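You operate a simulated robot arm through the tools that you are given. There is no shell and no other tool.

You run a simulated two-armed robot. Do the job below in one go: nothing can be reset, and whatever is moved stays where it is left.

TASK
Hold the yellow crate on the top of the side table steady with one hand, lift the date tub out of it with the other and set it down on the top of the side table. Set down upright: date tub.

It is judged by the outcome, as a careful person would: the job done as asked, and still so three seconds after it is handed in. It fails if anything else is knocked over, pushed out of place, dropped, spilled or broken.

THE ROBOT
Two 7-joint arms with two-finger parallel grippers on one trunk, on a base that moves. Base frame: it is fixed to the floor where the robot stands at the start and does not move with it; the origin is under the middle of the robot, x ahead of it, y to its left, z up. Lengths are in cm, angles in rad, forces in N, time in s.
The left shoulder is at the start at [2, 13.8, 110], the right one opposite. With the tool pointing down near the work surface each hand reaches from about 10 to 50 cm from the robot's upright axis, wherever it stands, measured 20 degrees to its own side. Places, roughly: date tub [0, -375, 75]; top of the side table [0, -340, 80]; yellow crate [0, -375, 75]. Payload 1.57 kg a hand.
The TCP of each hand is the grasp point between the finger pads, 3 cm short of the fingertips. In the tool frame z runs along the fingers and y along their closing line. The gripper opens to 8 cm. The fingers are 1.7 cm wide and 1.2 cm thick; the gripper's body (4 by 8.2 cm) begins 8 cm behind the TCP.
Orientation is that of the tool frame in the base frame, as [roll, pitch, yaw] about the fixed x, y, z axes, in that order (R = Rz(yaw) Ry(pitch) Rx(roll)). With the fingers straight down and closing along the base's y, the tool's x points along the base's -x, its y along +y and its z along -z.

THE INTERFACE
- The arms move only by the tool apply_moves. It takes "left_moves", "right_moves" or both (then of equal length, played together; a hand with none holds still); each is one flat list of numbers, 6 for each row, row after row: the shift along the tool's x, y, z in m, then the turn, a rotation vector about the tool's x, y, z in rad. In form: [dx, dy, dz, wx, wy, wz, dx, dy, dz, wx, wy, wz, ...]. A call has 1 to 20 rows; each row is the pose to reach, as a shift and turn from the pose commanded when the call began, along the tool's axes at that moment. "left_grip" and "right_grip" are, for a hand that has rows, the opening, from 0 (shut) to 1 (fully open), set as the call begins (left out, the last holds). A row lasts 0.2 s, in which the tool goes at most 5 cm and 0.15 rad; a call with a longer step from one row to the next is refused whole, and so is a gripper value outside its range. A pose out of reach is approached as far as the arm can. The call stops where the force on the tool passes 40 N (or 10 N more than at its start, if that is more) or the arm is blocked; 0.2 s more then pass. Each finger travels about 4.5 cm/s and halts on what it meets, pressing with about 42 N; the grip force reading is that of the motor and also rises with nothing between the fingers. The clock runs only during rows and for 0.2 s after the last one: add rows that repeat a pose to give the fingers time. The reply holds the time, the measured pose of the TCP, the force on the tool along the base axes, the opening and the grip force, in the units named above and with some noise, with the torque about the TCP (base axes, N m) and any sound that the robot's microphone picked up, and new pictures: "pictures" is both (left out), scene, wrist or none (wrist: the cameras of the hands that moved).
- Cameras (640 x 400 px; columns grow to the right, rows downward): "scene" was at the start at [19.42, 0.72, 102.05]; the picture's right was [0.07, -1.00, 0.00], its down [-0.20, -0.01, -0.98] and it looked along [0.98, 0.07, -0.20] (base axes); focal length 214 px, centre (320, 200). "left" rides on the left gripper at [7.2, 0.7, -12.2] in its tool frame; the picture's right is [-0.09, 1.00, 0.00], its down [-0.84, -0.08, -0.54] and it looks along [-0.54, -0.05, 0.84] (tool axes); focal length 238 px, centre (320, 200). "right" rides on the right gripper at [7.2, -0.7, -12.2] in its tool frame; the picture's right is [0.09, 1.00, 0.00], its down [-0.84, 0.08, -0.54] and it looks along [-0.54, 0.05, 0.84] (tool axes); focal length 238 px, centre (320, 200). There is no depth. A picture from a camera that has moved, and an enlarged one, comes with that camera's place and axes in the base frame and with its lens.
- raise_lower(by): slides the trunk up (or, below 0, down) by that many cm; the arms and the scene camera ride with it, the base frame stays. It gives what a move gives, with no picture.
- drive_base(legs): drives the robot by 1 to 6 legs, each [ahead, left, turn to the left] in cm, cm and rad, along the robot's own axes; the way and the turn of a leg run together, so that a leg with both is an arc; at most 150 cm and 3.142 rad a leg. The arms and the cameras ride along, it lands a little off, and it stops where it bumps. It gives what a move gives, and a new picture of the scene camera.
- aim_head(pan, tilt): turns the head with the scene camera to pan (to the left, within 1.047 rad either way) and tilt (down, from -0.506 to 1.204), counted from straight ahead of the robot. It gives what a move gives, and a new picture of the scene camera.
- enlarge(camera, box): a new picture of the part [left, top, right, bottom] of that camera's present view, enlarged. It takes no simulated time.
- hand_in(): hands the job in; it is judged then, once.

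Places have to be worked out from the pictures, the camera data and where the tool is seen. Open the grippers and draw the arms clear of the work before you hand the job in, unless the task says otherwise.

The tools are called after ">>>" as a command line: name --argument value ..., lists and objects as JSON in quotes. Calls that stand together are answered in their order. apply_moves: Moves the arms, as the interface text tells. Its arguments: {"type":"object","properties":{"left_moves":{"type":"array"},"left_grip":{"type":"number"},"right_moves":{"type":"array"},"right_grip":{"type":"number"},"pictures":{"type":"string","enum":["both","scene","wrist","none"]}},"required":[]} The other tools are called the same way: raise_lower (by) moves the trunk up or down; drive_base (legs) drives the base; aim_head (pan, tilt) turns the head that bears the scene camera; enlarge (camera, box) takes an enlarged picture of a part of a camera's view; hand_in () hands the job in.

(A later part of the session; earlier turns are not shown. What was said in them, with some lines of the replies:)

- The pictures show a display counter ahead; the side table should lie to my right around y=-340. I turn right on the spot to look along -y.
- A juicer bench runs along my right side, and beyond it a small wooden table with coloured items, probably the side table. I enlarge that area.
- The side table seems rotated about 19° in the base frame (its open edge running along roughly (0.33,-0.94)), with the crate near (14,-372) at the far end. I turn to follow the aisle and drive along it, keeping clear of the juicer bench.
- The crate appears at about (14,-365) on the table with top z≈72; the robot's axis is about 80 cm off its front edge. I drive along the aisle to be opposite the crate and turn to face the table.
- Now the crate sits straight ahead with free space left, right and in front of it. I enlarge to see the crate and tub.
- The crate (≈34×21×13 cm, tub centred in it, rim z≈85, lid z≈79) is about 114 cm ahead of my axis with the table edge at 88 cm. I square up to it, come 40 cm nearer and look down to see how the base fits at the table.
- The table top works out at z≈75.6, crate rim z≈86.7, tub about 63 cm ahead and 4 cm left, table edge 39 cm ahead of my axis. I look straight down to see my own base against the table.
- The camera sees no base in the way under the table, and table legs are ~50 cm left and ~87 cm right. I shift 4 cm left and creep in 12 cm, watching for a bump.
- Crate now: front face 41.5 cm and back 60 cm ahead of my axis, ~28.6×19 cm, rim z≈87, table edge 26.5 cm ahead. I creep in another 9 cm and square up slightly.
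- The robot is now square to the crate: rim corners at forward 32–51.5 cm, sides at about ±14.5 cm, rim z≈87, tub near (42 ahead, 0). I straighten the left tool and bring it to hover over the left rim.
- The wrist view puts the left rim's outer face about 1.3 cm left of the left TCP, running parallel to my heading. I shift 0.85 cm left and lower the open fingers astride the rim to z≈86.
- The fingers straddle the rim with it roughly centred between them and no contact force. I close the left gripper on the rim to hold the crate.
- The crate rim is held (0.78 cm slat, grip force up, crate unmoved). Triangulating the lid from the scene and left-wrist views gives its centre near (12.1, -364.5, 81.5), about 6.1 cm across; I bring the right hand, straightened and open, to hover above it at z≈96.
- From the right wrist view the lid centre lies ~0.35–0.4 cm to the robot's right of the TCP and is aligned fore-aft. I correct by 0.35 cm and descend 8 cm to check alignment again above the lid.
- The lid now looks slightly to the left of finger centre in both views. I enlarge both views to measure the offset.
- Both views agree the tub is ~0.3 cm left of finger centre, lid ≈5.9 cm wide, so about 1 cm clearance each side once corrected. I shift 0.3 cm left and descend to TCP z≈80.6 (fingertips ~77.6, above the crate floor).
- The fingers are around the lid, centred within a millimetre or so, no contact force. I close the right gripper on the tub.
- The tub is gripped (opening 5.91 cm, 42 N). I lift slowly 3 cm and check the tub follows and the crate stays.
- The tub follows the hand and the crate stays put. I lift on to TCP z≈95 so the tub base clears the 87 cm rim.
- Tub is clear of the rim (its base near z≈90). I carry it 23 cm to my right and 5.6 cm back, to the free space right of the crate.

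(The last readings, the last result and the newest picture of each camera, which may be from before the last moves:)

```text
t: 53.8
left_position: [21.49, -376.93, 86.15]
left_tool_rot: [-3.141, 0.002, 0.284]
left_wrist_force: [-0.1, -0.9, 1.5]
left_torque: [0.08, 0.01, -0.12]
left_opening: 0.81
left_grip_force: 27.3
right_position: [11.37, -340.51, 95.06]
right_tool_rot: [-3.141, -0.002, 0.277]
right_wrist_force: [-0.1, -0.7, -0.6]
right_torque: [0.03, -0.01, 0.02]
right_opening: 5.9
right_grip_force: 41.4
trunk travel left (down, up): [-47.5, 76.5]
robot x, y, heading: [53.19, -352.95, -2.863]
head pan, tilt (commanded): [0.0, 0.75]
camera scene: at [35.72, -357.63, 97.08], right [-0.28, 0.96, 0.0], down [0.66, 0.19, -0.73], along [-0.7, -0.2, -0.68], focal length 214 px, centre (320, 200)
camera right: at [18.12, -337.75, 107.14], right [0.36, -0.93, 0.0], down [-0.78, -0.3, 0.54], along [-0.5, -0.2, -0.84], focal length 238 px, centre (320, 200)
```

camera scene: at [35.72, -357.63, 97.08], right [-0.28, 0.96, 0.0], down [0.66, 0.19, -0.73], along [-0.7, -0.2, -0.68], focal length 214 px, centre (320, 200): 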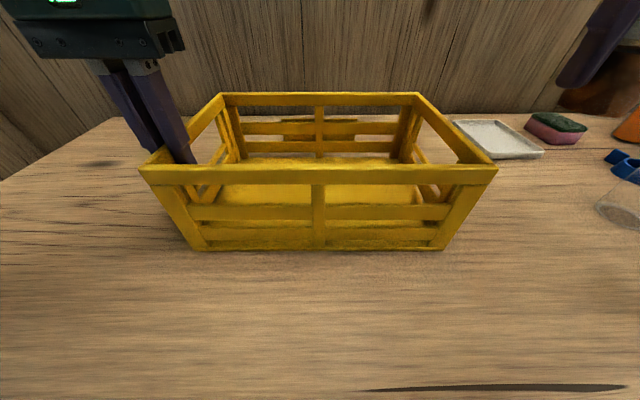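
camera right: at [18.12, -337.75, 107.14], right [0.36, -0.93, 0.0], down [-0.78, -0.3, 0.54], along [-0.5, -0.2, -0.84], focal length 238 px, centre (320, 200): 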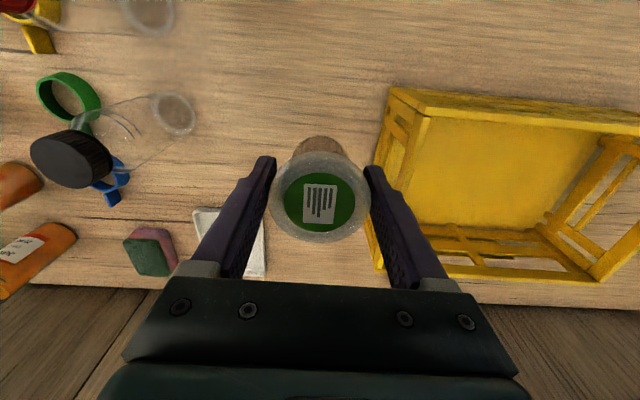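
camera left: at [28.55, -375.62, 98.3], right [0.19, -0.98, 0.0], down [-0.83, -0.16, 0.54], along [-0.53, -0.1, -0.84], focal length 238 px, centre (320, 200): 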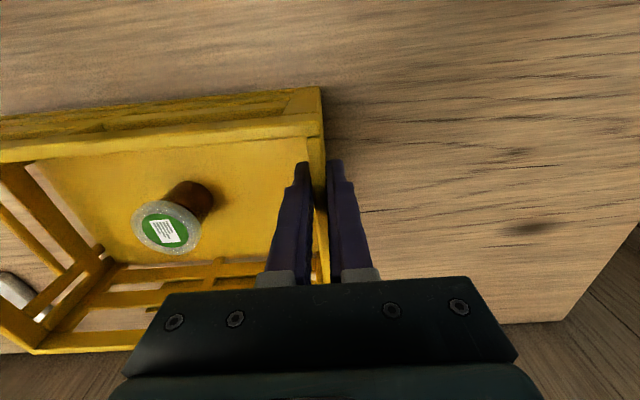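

The landing spot under the tub is clear table (crate side ~9 cm to the left, jar ~19 cm to the right, plate well beyond). I lower 13 cm to just above the table.

>>> apply_moves --right_moves '[0, 0, 0.01, 0, 0, 0, 0, 0, 0.03, 0, 0, 0, 0, 0, 0.05, 0, 0, 0, 0, 0, 0.07, 0, 0, 0, 0, 0, 0.09, 0, 0, 0, 0, 0, 0.107, 0, 0, 0, 0, 0, 0.12, 0, 0, 0, 0, 0, 0.13, 0, 0, 0, 0, 0, 0.13, 0, 0, 0]' --pictures "both"

>>> aim_head --pan -0.6 --tilt 0.75

```text
t: 55.8
left_position: [21.51, -377.02, 86.12]
left_tool_rot: [-3.141, 0.0, 0.283]
left_wrist_force: [0.6, 0.6, 1.6]
left_torque: [0.06, 0.02, -0.15]
left_opening: 0.81
left_grip_force: 27.2
right_position: [11.34, -340.56, 81.81]
right_tool_rot: [-3.14, -0.001, 0.278]
right_wrist_force: [0.2, -0.3, -0.6]
right_torque: [0.0, -0.03, 0.04]
right_opening: 5.92
right_grip_force: 41.6
trunk travel left (down, up): [-47.5, 76.5]
robot x, y, heading: [53.36, -352.82, -2.864]
head pan, tilt (commanded): [0.0, 0.75]
camera scene: at [35.72, -357.62, 97.08], right [-0.28, 0.96, 0.0], down [0.66, 0.19, -0.73], along [-0.7, -0.2, -0.68], focal length 214 px, centre (320, 200)
camera right: at [17.99, -337.83, 94.0], right [0.36, -0.93, 0.0], down [-0.78, -0.3, 0.54], along [-0.5, -0.2, -0.84], focal length 238 px, centre (320, 200)
```

scene: 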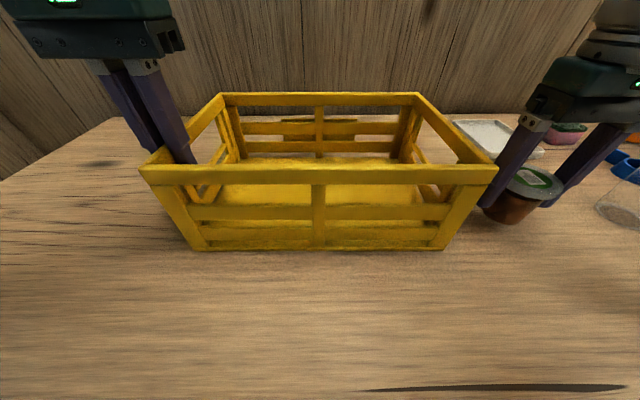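
right: 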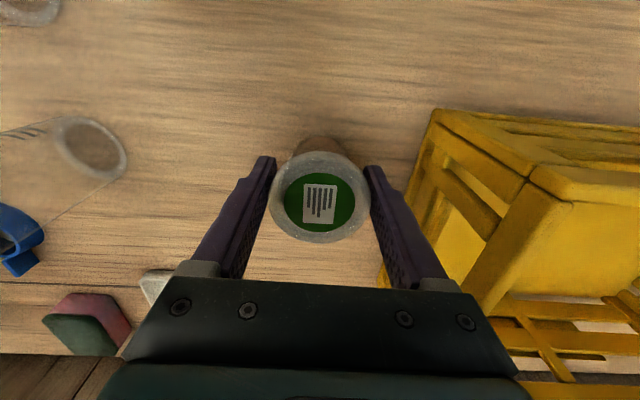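

```text
t: 56.8
left_position: [21.5, -377.01, 86.16]
left_tool_rot: [3.141, 0.0, 0.284]
left_wrist_force: [0.2, 0.7, 1.5]
left_torque: [0.03, 0.02, -0.2]
left_opening: 0.79
left_grip_force: 27.0
right_position: [11.25, -340.64, 81.74]
right_tool_rot: [3.141, -0.001, 0.279]
right_wrist_force: [0.6, -0.3, -0.8]
right_torque: [0.03, 0.02, 0.01]
right_opening: 5.9
right_grip_force: 42.8
trunk travel left (down, up): [-47.5, 76.5]
robot x, y, heading: [53.44, -352.73, -2.866]
head pan, tilt (commanded): [-0.6, 0.75]
camera scene: at [35.82, -352.73, 97.08], right [0.31, 0.95, 0.0], down [0.65, -0.21, -0.73], along [-0.69, 0.23, -0.68], focal length 214 px, centre (320, 200)
```

scene: 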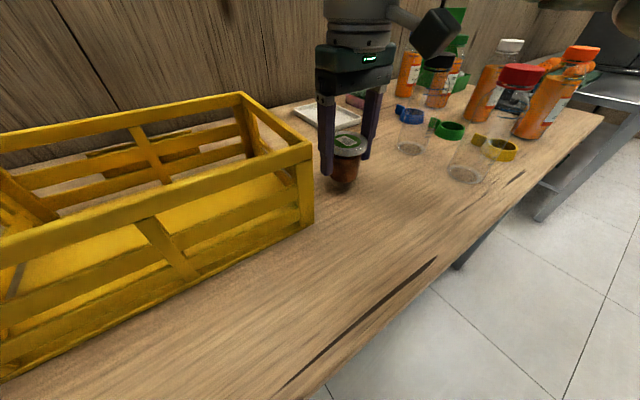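

The tub hangs just above free table with nothing nearby. I enlarge to judge the gap below it.

>>> enlarge --camera "scene" --box '[290, 110, 410, 210]'

```text
4.00 times, centred on (350, 160) of scene
camera zoom: at [35.82, -352.73, 97.08], right [0.31, 0.95, 0.0], down [0.65, -0.21, -0.73], along [-0.69, 0.23, -0.68], focal length 858 px, centre (200, 360)
```

zoom: 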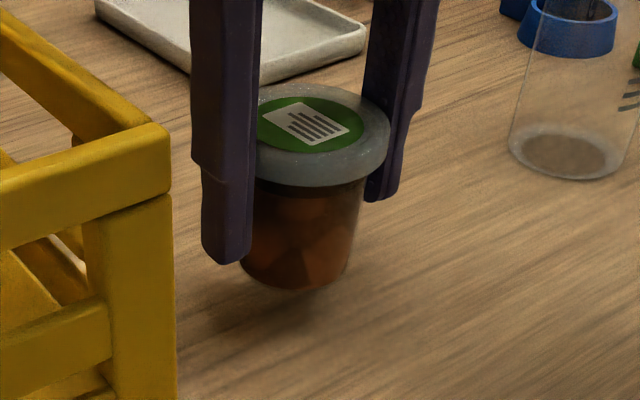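

A small gap with a soft shadow remains under the tub (about 1–1.5 cm). I lower slowly by 0.9 cm and read the force.

>>> apply_moves --right_moves '[0, 0, 0.002, 0, 0, 0, 0, 0, 0.004, 0, 0, 0, 0, 0, 0.006, 0, 0, 0, 0, 0, 0.008, 0, 0, 0, 0, 0, 0.009, 0, 0, 0]' --pictures "scene"

>>> enlarge --camera "scene" --box '[290, 110, 410, 210]'

```text
t: 58.0
left_position: [21.49, -377.02, 86.14]
left_tool_rot: [3.14, -0.001, 0.284]
left_wrist_force: [0.4, -1.2, 1.2]
left_torque: [0.05, 0.06, -0.15]
left_opening: 0.77
left_grip_force: 27.2
right_position: [11.24, -340.58, 80.87]
right_tool_rot: [-3.141, 0.0, 0.279]
right_wrist_force: [-0.1, 0.4, -0.4]
right_torque: [-0.03, -0.03, -0.02]
right_opening: 5.91
right_grip_force: 41.6
trunk travel left (down, up): [-47.5, 76.5]
robot x, y, heading: [53.11, -352.57, -2.863]
head pan, tilt (commanded): [-0.6, 0.75]
camera scene: at [35.82, -352.72, 97.08], right [0.32, 0.95, 0.0], down [0.65, -0.22, -0.73], along [-0.69, 0.23, -0.68], focal length 214 px, centre (320, 200)
```

scene: 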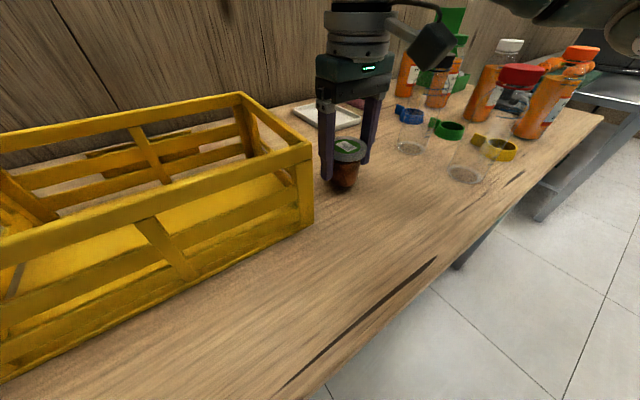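

```text
4.00 times, centred on (350, 160) of scene
camera zoom: at [35.82, -352.72, 97.08], right [0.32, 0.95, 0.0], down [0.65, -0.22, -0.73], along [-0.69, 0.23, -0.68], focal length 858 px, centre (200, 360)
```

zoom: 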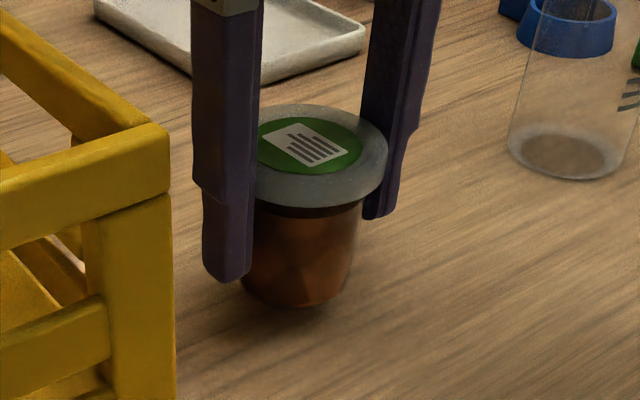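

No contact force yet; a thin gap remains. I lower another 0.5 cm slowly.

>>> apply_moves --right_moves '[0, 0, 0.001, 0, 0, 0, 0, 0, 0.002, 0, 0, 0, 0, 0, 0.003, 0, 0, 0, 0, 0, 0.004, 0, 0, 0, 0, 0, 0.005, 0, 0, 0]' --pictures "none"

>>> enlarge --camera "scene" --box '[290, 110, 410, 210]'

```text
t: 59.2
left_position: [21.48, -377.07, 86.21]
left_tool_rot: [-3.142, 0.0, 0.283]
left_wrist_force: [0.8, 0.4, 2.1]
left_torque: [0.05, -0.01, -0.17]
left_opening: 0.8
left_grip_force: 26.9
right_position: [11.29, -340.49, 80.46]
right_tool_rot: [-3.139, 0.0, 0.278]
right_wrist_force: [0.4, -0.1, 0.0]
right_torque: [0.01, -0.01, -0.01]
right_opening: 5.91
right_grip_force: 42.0
trunk travel left (down, up): [-47.5, 76.5]
robot x, y, heading: [53.16, -352.57, -2.867]
head pan, tilt (commanded): [-0.6, 0.75]
```

```text
4.00 times, centred on (350, 160) of scene
camera zoom: at [35.82, -352.72, 97.08], right [0.32, 0.95, 0.0], down [0.65, -0.22, -0.73], along [-0.69, 0.23, -0.68], focal length 858 px, centre (200, 360)
```

zoom: 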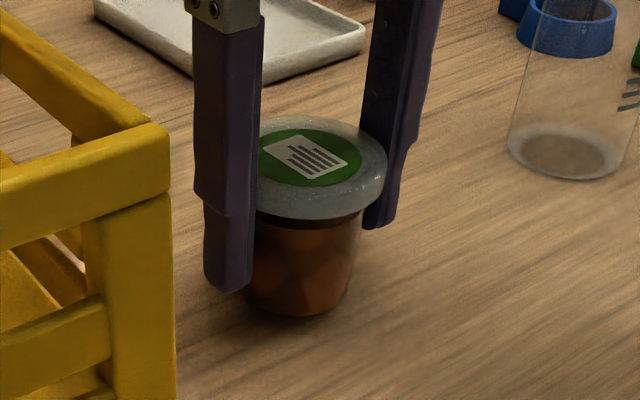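

Still no contact force; the shadow is tightening. I lower another 0.4 cm in 1 mm steps.

>>> apply_moves --right_moves '[0, 0, 0.001, 0, 0, 0, 0, 0, 0.002, 0, 0, 0, 0, 0, 0.003, 0, 0, 0, 0, 0, 0.004, 0, 0, 0]' --pictures "none"

>>> enlarge --camera "scene" --box '[290, 110, 410, 210]'

```text
t: 60.2
left_position: [21.42, -377.14, 86.23]
left_tool_rot: [3.139, -0.001, 0.283]
left_wrist_force: [-0.2, -0.1, 1.7]
left_torque: [0.08, 0.02, -0.12]
left_opening: 0.77
left_grip_force: 26.7
right_position: [11.29, -340.58, 80.07]
right_tool_rot: [-3.141, 0.001, 0.277]
right_wrist_force: [1.2, 0.6, -1.3]
right_torque: [0.0, 0.0, 0.03]
right_opening: 5.91
right_grip_force: 42.2
trunk travel left (down, up): [-47.5, 76.5]
robot x, y, heading: [53.39, -352.7, -2.863]
head pan, tilt (commanded): [-0.6, 0.75]
```

```text
4.00 times, centred on (350, 160) of scene
camera zoom: at [35.82, -352.72, 97.08], right [0.32, 0.95, 0.0], down [0.65, -0.22, -0.73], along [-0.69, 0.23, -0.68], focal length 858 px, centre (200, 360)
```

zoom: 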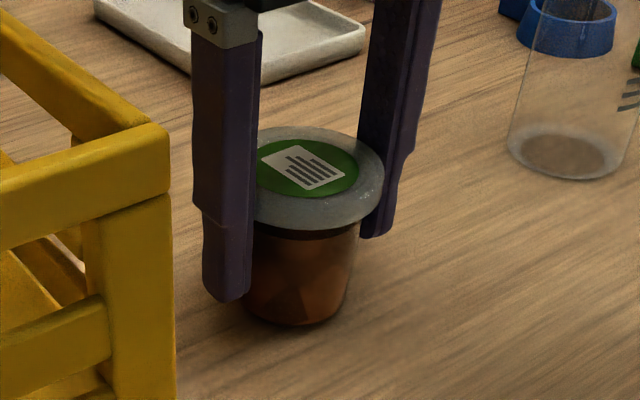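

My estimate puts the tub base at ~75.7, practically at table level. I keep lowering in 1 mm steps until a contact force shows.

>>> apply_moves --right_moves '[0, 0, 0.001, 0, 0, 0, 0, 0, 0.002, 0, 0, 0, 0, 0, 0.003, 0, 0, 0]' --pictures "none"

>>> enlarge --camera "scene" --box '[290, 110, 410, 210]'

```text
t: 61.0
left_position: [21.54, -377.1, 86.13]
left_tool_rot: [-3.14, 0.001, 0.283]
left_wrist_force: [-0.2, -0.9, -0.4]
left_torque: [0.02, 0.11, -0.12]
left_opening: 0.79
left_grip_force: 26.8
right_position: [11.24, -340.56, 79.84]
right_tool_rot: [3.141, -0.001, 0.279]
right_wrist_force: [4.4, -0.7, 6.5]
right_torque: [0.14, -0.11, -0.05]
right_opening: 5.88
right_grip_force: 41.9
trunk travel left (down, up): [-47.5, 76.5]
robot x, y, heading: [53.22, -352.89, -2.861]
head pan, tilt (commanded): [-0.6, 0.75]
```

```text
4.00 times, centred on (350, 160) of scene
camera zoom: at [35.83, -352.71, 97.1], right [0.32, 0.95, 0.0], down [0.65, -0.22, -0.73], along [-0.69, 0.23, -0.68], focal length 858 px, centre (200, 360)
```

zoom: 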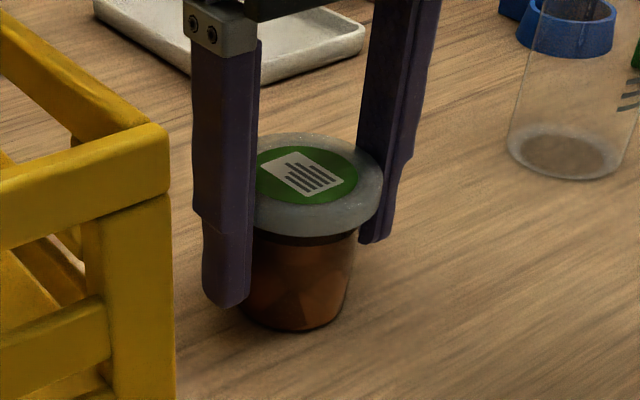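

Contact is confirmed (6.5 N up), the tub stands upright on the table. I open the right gripper, holding position.

>>> apply_moves --right_moves '[0, 0, -0.001, 0, 0, 0, 0, 0, -0.001, 0, 0, 0, 0, 0, -0.001, 0, 0, 0, 0, 0, -0.001, 0, 0, 0]' --right_grip 0.95 --pictures "both"

>>> enlarge --camera "scene" --box '[290, 110, 410, 210]'

```text
t: 62.0
left_position: [21.55, -376.98, 86.16]
left_tool_rot: [-3.141, -0.001, 0.283]
left_wrist_force: [1.2, -0.2, 2.0]
left_torque: [0.02, 0.11, -0.14]
left_opening: 0.78
left_grip_force: 27.4
right_position: [11.3, -340.58, 79.93]
right_tool_rot: [3.141, -0.002, 0.278]
right_wrist_force: [0.6, 0.5, -0.6]
right_torque: [-0.02, -0.04, -0.03]
right_opening: 7.58
right_grip_force: 0.1
trunk travel left (down, up): [-47.5, 76.5]
robot x, y, heading: [52.9, -352.56, -2.858]
head pan, tilt (commanded): [-0.6, 0.75]
camera scene: at [35.83, -352.72, 97.08], right [0.32, 0.95, 0.0], down [0.65, -0.22, -0.73], along [-0.69, 0.23, -0.68], focal length 214 px, centre (320, 200)
camera right: at [18.02, -337.77, 92.17], right [0.36, -0.93, 0.0], down [-0.78, -0.3, 0.54], along [-0.5, -0.2, -0.84], focal length 238 px, centre (320, 200)
```

scene: 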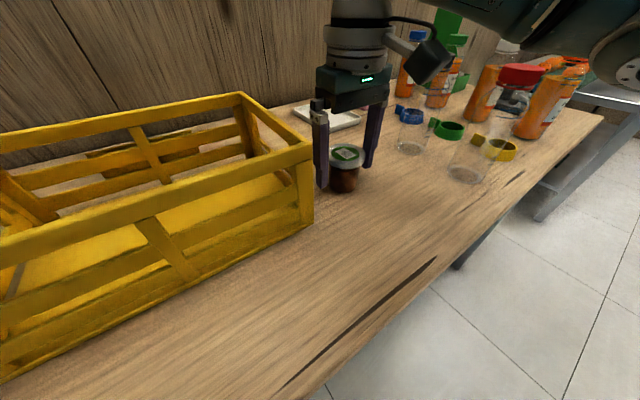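
right: 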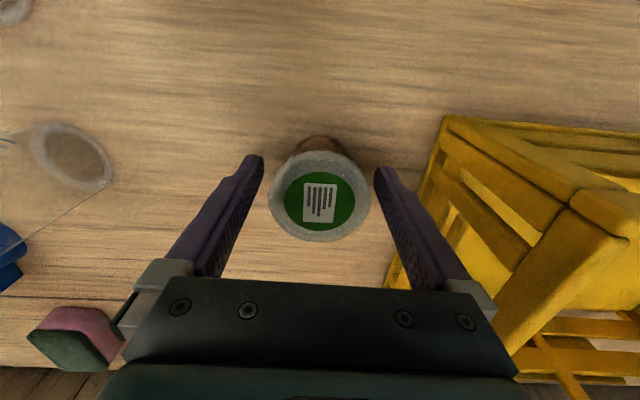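

```text
4.00 times, centred on (350, 160) of scene
camera zoom: at [35.83, -352.72, 97.08], right [0.32, 0.95, 0.0], down [0.65, -0.22, -0.73], along [-0.69, 0.23, -0.68], focal length 858 px, centre (200, 360)
```

zoom: 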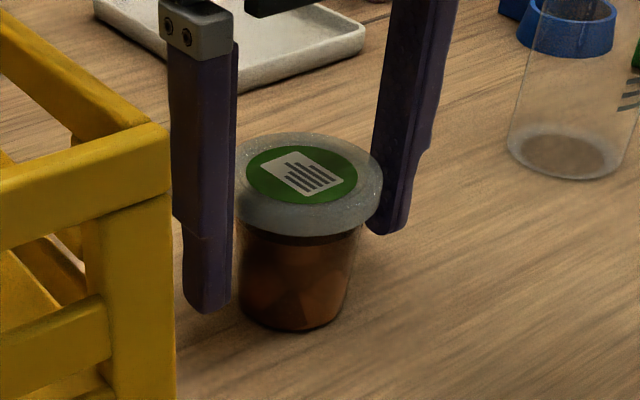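

The tub stands upright on its own and the fingers are clear of it on both sides. I raise the right hand straight up 16 cm.

>>> apply_moves --right_moves '[0, 0, -0.01, 0, 0, 0, 0, 0, -0.03, 0, 0, 0, 0, 0, -0.05, 0, 0, 0, 0, 0, -0.075, 0, 0, 0, 0, 0, -0.1, 0, 0, 0, 0, 0, -0.125, 0, 0, 0, 0, 0, -0.15, 0, 0, 0, 0, 0, -0.16, 0, 0, 0]' --right_grip 1 --pictures "both"

```text
t: 63.8
left_position: [21.52, -377.04, 85.99]
left_tool_rot: [3.141, 0.0, 0.282]
left_wrist_force: [1.0, 0.2, 2.6]
left_torque: [0.04, -0.04, -0.14]
left_opening: 0.79
left_grip_force: 27.1
right_position: [11.13, -340.86, 95.85]
right_tool_rot: [-3.141, -0.001, 0.277]
right_wrist_force: [-0.5, 0.4, -0.6]
right_torque: [0.03, 0.0, 0.02]
right_opening: 8.01
right_grip_force: 0.0
trunk travel left (down, up): [-47.5, 76.5]
robot x, y, heading: [52.97, -352.86, -2.866]
head pan, tilt (commanded): [-0.6, 0.75]
camera scene: at [35.82, -352.72, 97.08], right [0.32, 0.95, 0.0], down [0.65, -0.22, -0.73], along [-0.69, 0.23, -0.68], focal length 214 px, centre (320, 200)
camera right: at [17.97, -337.92, 108.14], right [0.36, -0.93, 0.0], down [-0.78, -0.3, 0.54], along [-0.5, -0.2, -0.84], focal length 238 px, centre (320, 200)
```

scene: 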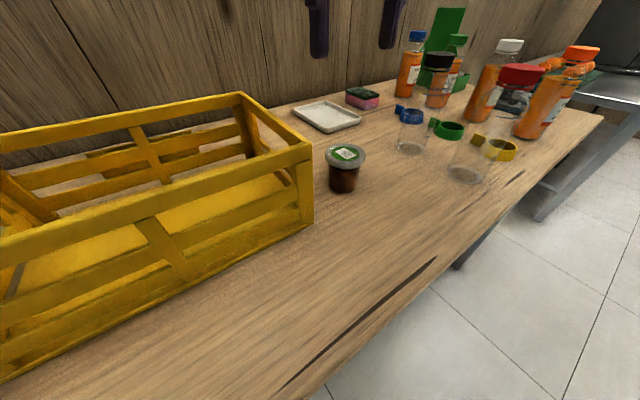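
right: 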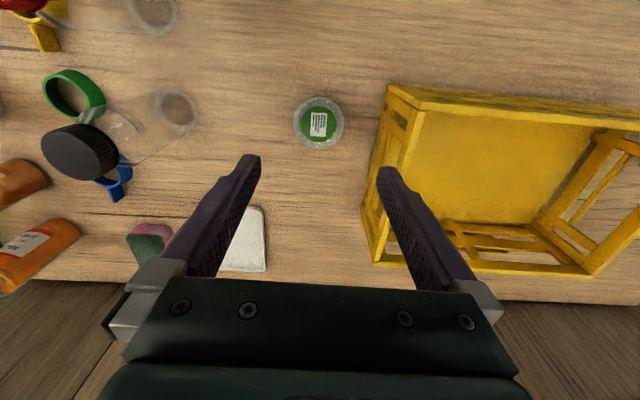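

The tub stands free beside the crate. Now I open the left gripper, holding still, to release the crate rim.

>>> apply_moves --left_moves '[0, 0, 0, 0, 0, 0, 0, 0, 0, 0, 0, 0, 0, 0, 0, 0, 0, 0, 0, 0, 0, 0, 0, 0, 0, 0, 0, 0, 0, 0]' --left_grip 0.8 --pictures "wrist"

```text
t: 65.0
left_position: [21.54, -377.1, 86.11]
left_tool_rot: [-3.141, 0.001, 0.284]
left_wrist_force: [0.4, 0.5, -0.4]
left_torque: [-0.01, 0.02, -0.02]
left_opening: 6.39
left_grip_force: 0.0
right_position: [11.2, -340.74, 95.85]
right_tool_rot: [-3.14, -0.001, 0.277]
right_wrist_force: [1.2, 0.3, 0.4]
right_torque: [0.0, -0.02, 0.02]
right_opening: 7.99
right_grip_force: 0.0
trunk travel left (down, up): [-47.5, 76.5]
robot x, y, heading: [52.77, -352.61, -2.862]
head pan, tilt (commanded): [-0.6, 0.75]
camera left: at [28.54, -375.6, 98.3], right [0.19, -0.98, 0.0], down [-0.83, -0.16, 0.54], along [-0.53, -0.1, -0.84], focal length 238 px, centre (320, 200)
```

left: 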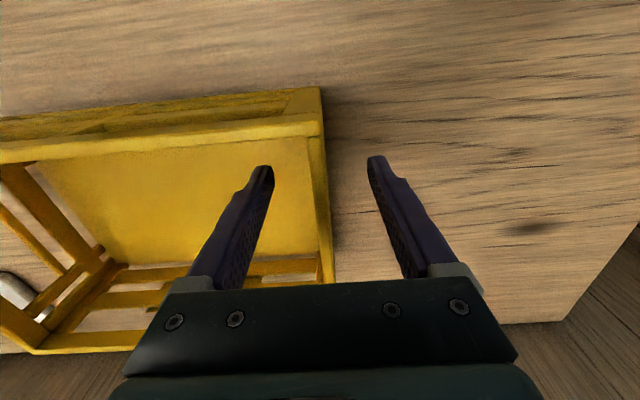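

The rim is free between the open left fingers and the crate has not moved. I raise the left hand straight up 14 cm.

>>> apply_moves --left_moves '[0, 0, -0.01, 0, 0, 0, 0, 0, -0.03, 0, 0, 0, 0, 0, -0.055, 0, 0, 0, 0, 0, -0.08, 0, 0, 0, 0, 0, -0.105, 0, 0, 0, 0, 0, -0.13, 0, 0, 0, 0, 0, -0.14, 0, 0, 0]' --left_grip 0.8 --pictures "both"

```text
t: 66.6
left_position: [21.75, -377.13, 99.59]
left_tool_rot: [3.137, -0.015, 0.286]
left_wrist_force: [0.2, 0.1, 0.0]
left_torque: [0.0, -0.05, -0.02]
left_opening: 6.41
left_grip_force: 0.0
right_position: [11.12, -340.68, 95.79]
right_tool_rot: [-3.139, -0.003, 0.279]
right_wrist_force: [0.1, 0.6, 0.0]
right_torque: [-0.01, -0.01, 0.01]
right_opening: 7.99
right_grip_force: 0.1
trunk travel left (down, up): [-47.5, 76.5]
robot x, y, heading: [53.64, -352.89, -2.861]
head pan, tilt (commanded): [-0.6, 0.75]
camera scene: at [35.82, -352.71, 97.08], right [0.32, 0.95, 0.0], down [0.65, -0.22, -0.73], along [-0.69, 0.23, -0.68], focal length 214 px, centre (320, 200)
camera left: at [28.63, -375.68, 111.8], right [0.19, -0.98, 0.0], down [-0.83, -0.16, 0.53], along [-0.52, -0.1, -0.85], focal length 238 px, centre (320, 200)
```

scene: 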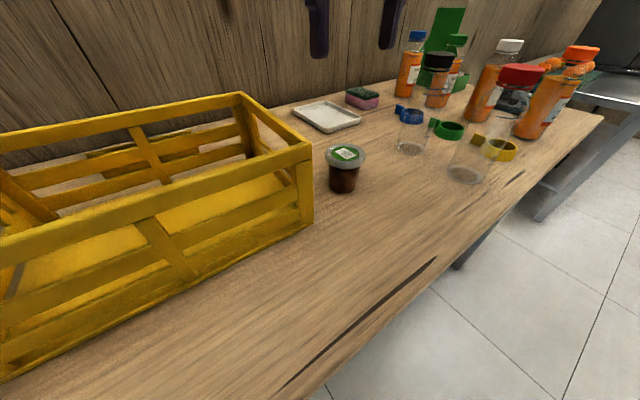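
left: 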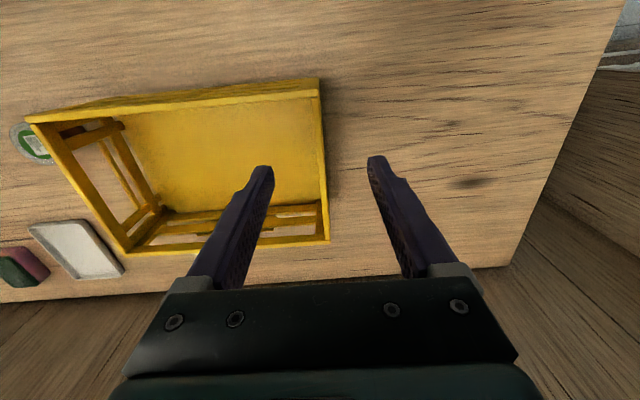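

Both hands are empty and above everything; the tub is upright on the table and the crate is in place. I drive straight back 40 cm to draw the arms clear.

>>> drive_base --legs '[[-40, 0, 0]]'

>>> aim_head --pan 0.0 --tilt 0.5

```text
t: 69.0
left_position: [59.29, -366.21, 99.7]
left_tool_rot: [3.139, -0.013, 0.284]
left_wrist_force: [-0.5, -0.7, 0.5]
left_torque: [0.0, -0.02, 0.02]
left_opening: 6.4
left_grip_force: 0.1
right_position: [48.73, -330.12, 95.84]
right_tool_rot: [3.141, -0.001, 0.28]
right_wrist_force: [0.5, -0.5, 0.3]
right_torque: [0.0, -0.02, 0.02]
right_opening: 8.0
right_grip_force: 0.1
trunk travel left (down, up): [-47.5, 76.5]
robot x, y, heading: [90.32, -342.02, -2.857]
head pan, tilt (commanded): [-0.6, 0.75]
camera scene: at [73.29, -341.96, 97.08], right [0.31, 0.95, 0.0], down [0.65, -0.21, -0.73], along [-0.69, 0.23, -0.68], focal length 214 px, centre (320, 200)
```

scene: 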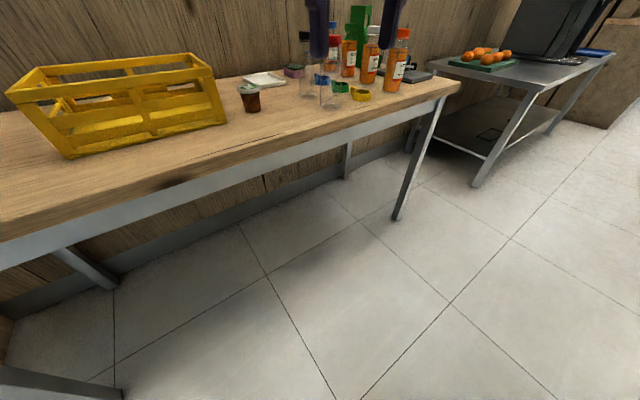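

```text
t: 70.0
left_position: [59.24, -366.29, 99.53]
left_tool_rot: [3.139, -0.014, 0.284]
left_wrist_force: [-0.1, 0.0, -0.4]
left_torque: [-0.02, 0.03, -0.02]
left_opening: 6.42
left_grip_force: 0.1
right_position: [48.6, -330.1, 95.96]
right_tool_rot: [-3.14, 0.001, 0.281]
right_wrist_force: [0.7, 0.0, -0.2]
right_torque: [0.02, 0.0, -0.01]
right_opening: 8.0
right_grip_force: 0.1
trunk travel left (down, up): [-47.5, 76.5]
robot x, y, heading: [90.47, -341.91, -2.862]
head pan, tilt (commanded): [0.0, 0.499]
camera scene: at [72.4, -347.08, 99.28], right [-0.28, 0.96, 0.0], down [0.46, 0.13, -0.88], along [-0.84, -0.24, -0.48], focal length 214 px, centre (320, 200)
```

scene: 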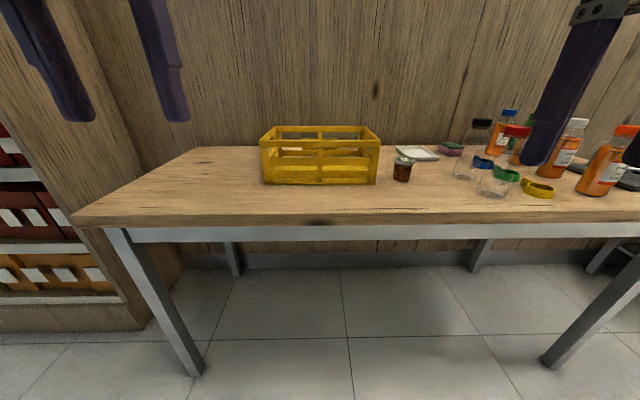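

The tub stands upright on the table beside the crate, the crate is in place and nothing else was touched. I open the left gripper fully, then will hand in.

>>> apply_moves --left_moves '[0, 0, 0, 0, 0, 0, 0, 0, 0, 0, 0, 0, 0, 0, 0, 0, 0, 0]' --left_grip 1 --pictures "scene"

>>> enlarge --camera "scene" --box '[240, 100, 480, 220]'

```text
t: 70.8
left_position: [59.38, -366.32, 99.51]
left_tool_rot: [3.137, -0.013, 0.285]
left_wrist_force: [0.5, -0.2, 0.0]
left_torque: [-0.02, 0.0, 0.01]
left_opening: 7.99
left_grip_force: 0.0
right_position: [48.66, -330.02, 95.93]
right_tool_rot: [3.141, 0.0, 0.279]
right_wrist_force: [0.1, 0.1, -0.2]
right_torque: [0.03, -0.02, 0.0]
right_opening: 7.99
right_grip_force: 0.1
trunk travel left (down, up): [-47.5, 76.5]
robot x, y, heading: [90.46, -341.84, -2.856]
head pan, tilt (commanded): [0.0, 0.499]
camera scene: at [72.4, -347.09, 99.28], right [-0.28, 0.96, 0.0], down [0.46, 0.13, -0.88], along [-0.84, -0.24, -0.48], focal length 214 px, centre (320, 200)
```

scene: 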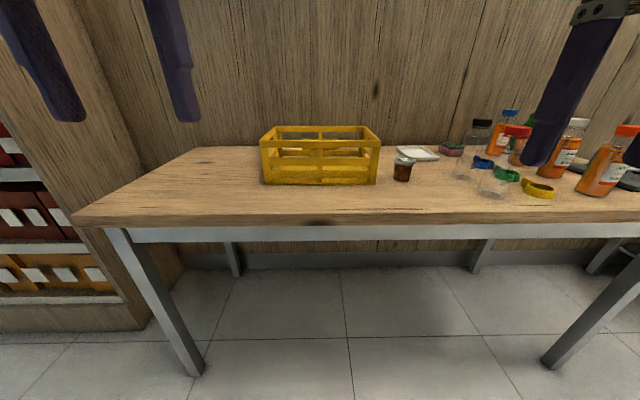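

```text
2.67 times, centred on (360, 160) of scene
camera zoom: at [72.4, -347.09, 99.28], right [-0.28, 0.96, 0.0], down [0.46, 0.13, -0.88], along [-0.84, -0.24, -0.48], focal length 572 px, centre (213, 307)
```

zoom: 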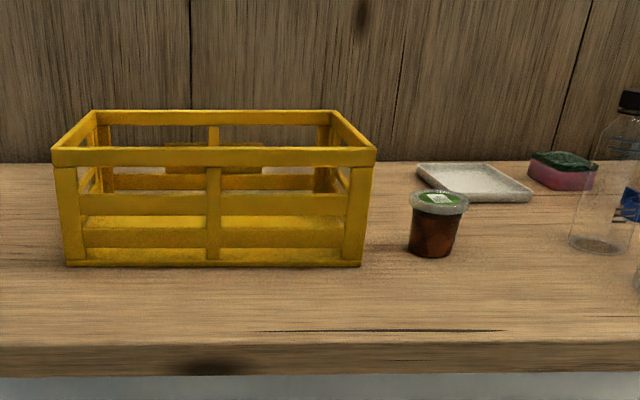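

The date tub is upright on the table top, the crate is undisturbed, both grippers are open and the arms are clear. I hand in the job.

>>> hand_in

```text
The job is handed in.
```

The date tub is out of the yellow crate and standing upright on the top of the side table, just to the right of the crate. I have handed the job in.

The left hand gripped the crate's left rim while the right hand lifted the tub out and lowered it until it touched the table. In the last pictures the crate was still in its place and nothing else on the table had been touched. Both grippers are open, and I backed the robot about 40 cm away from the table before handing in.
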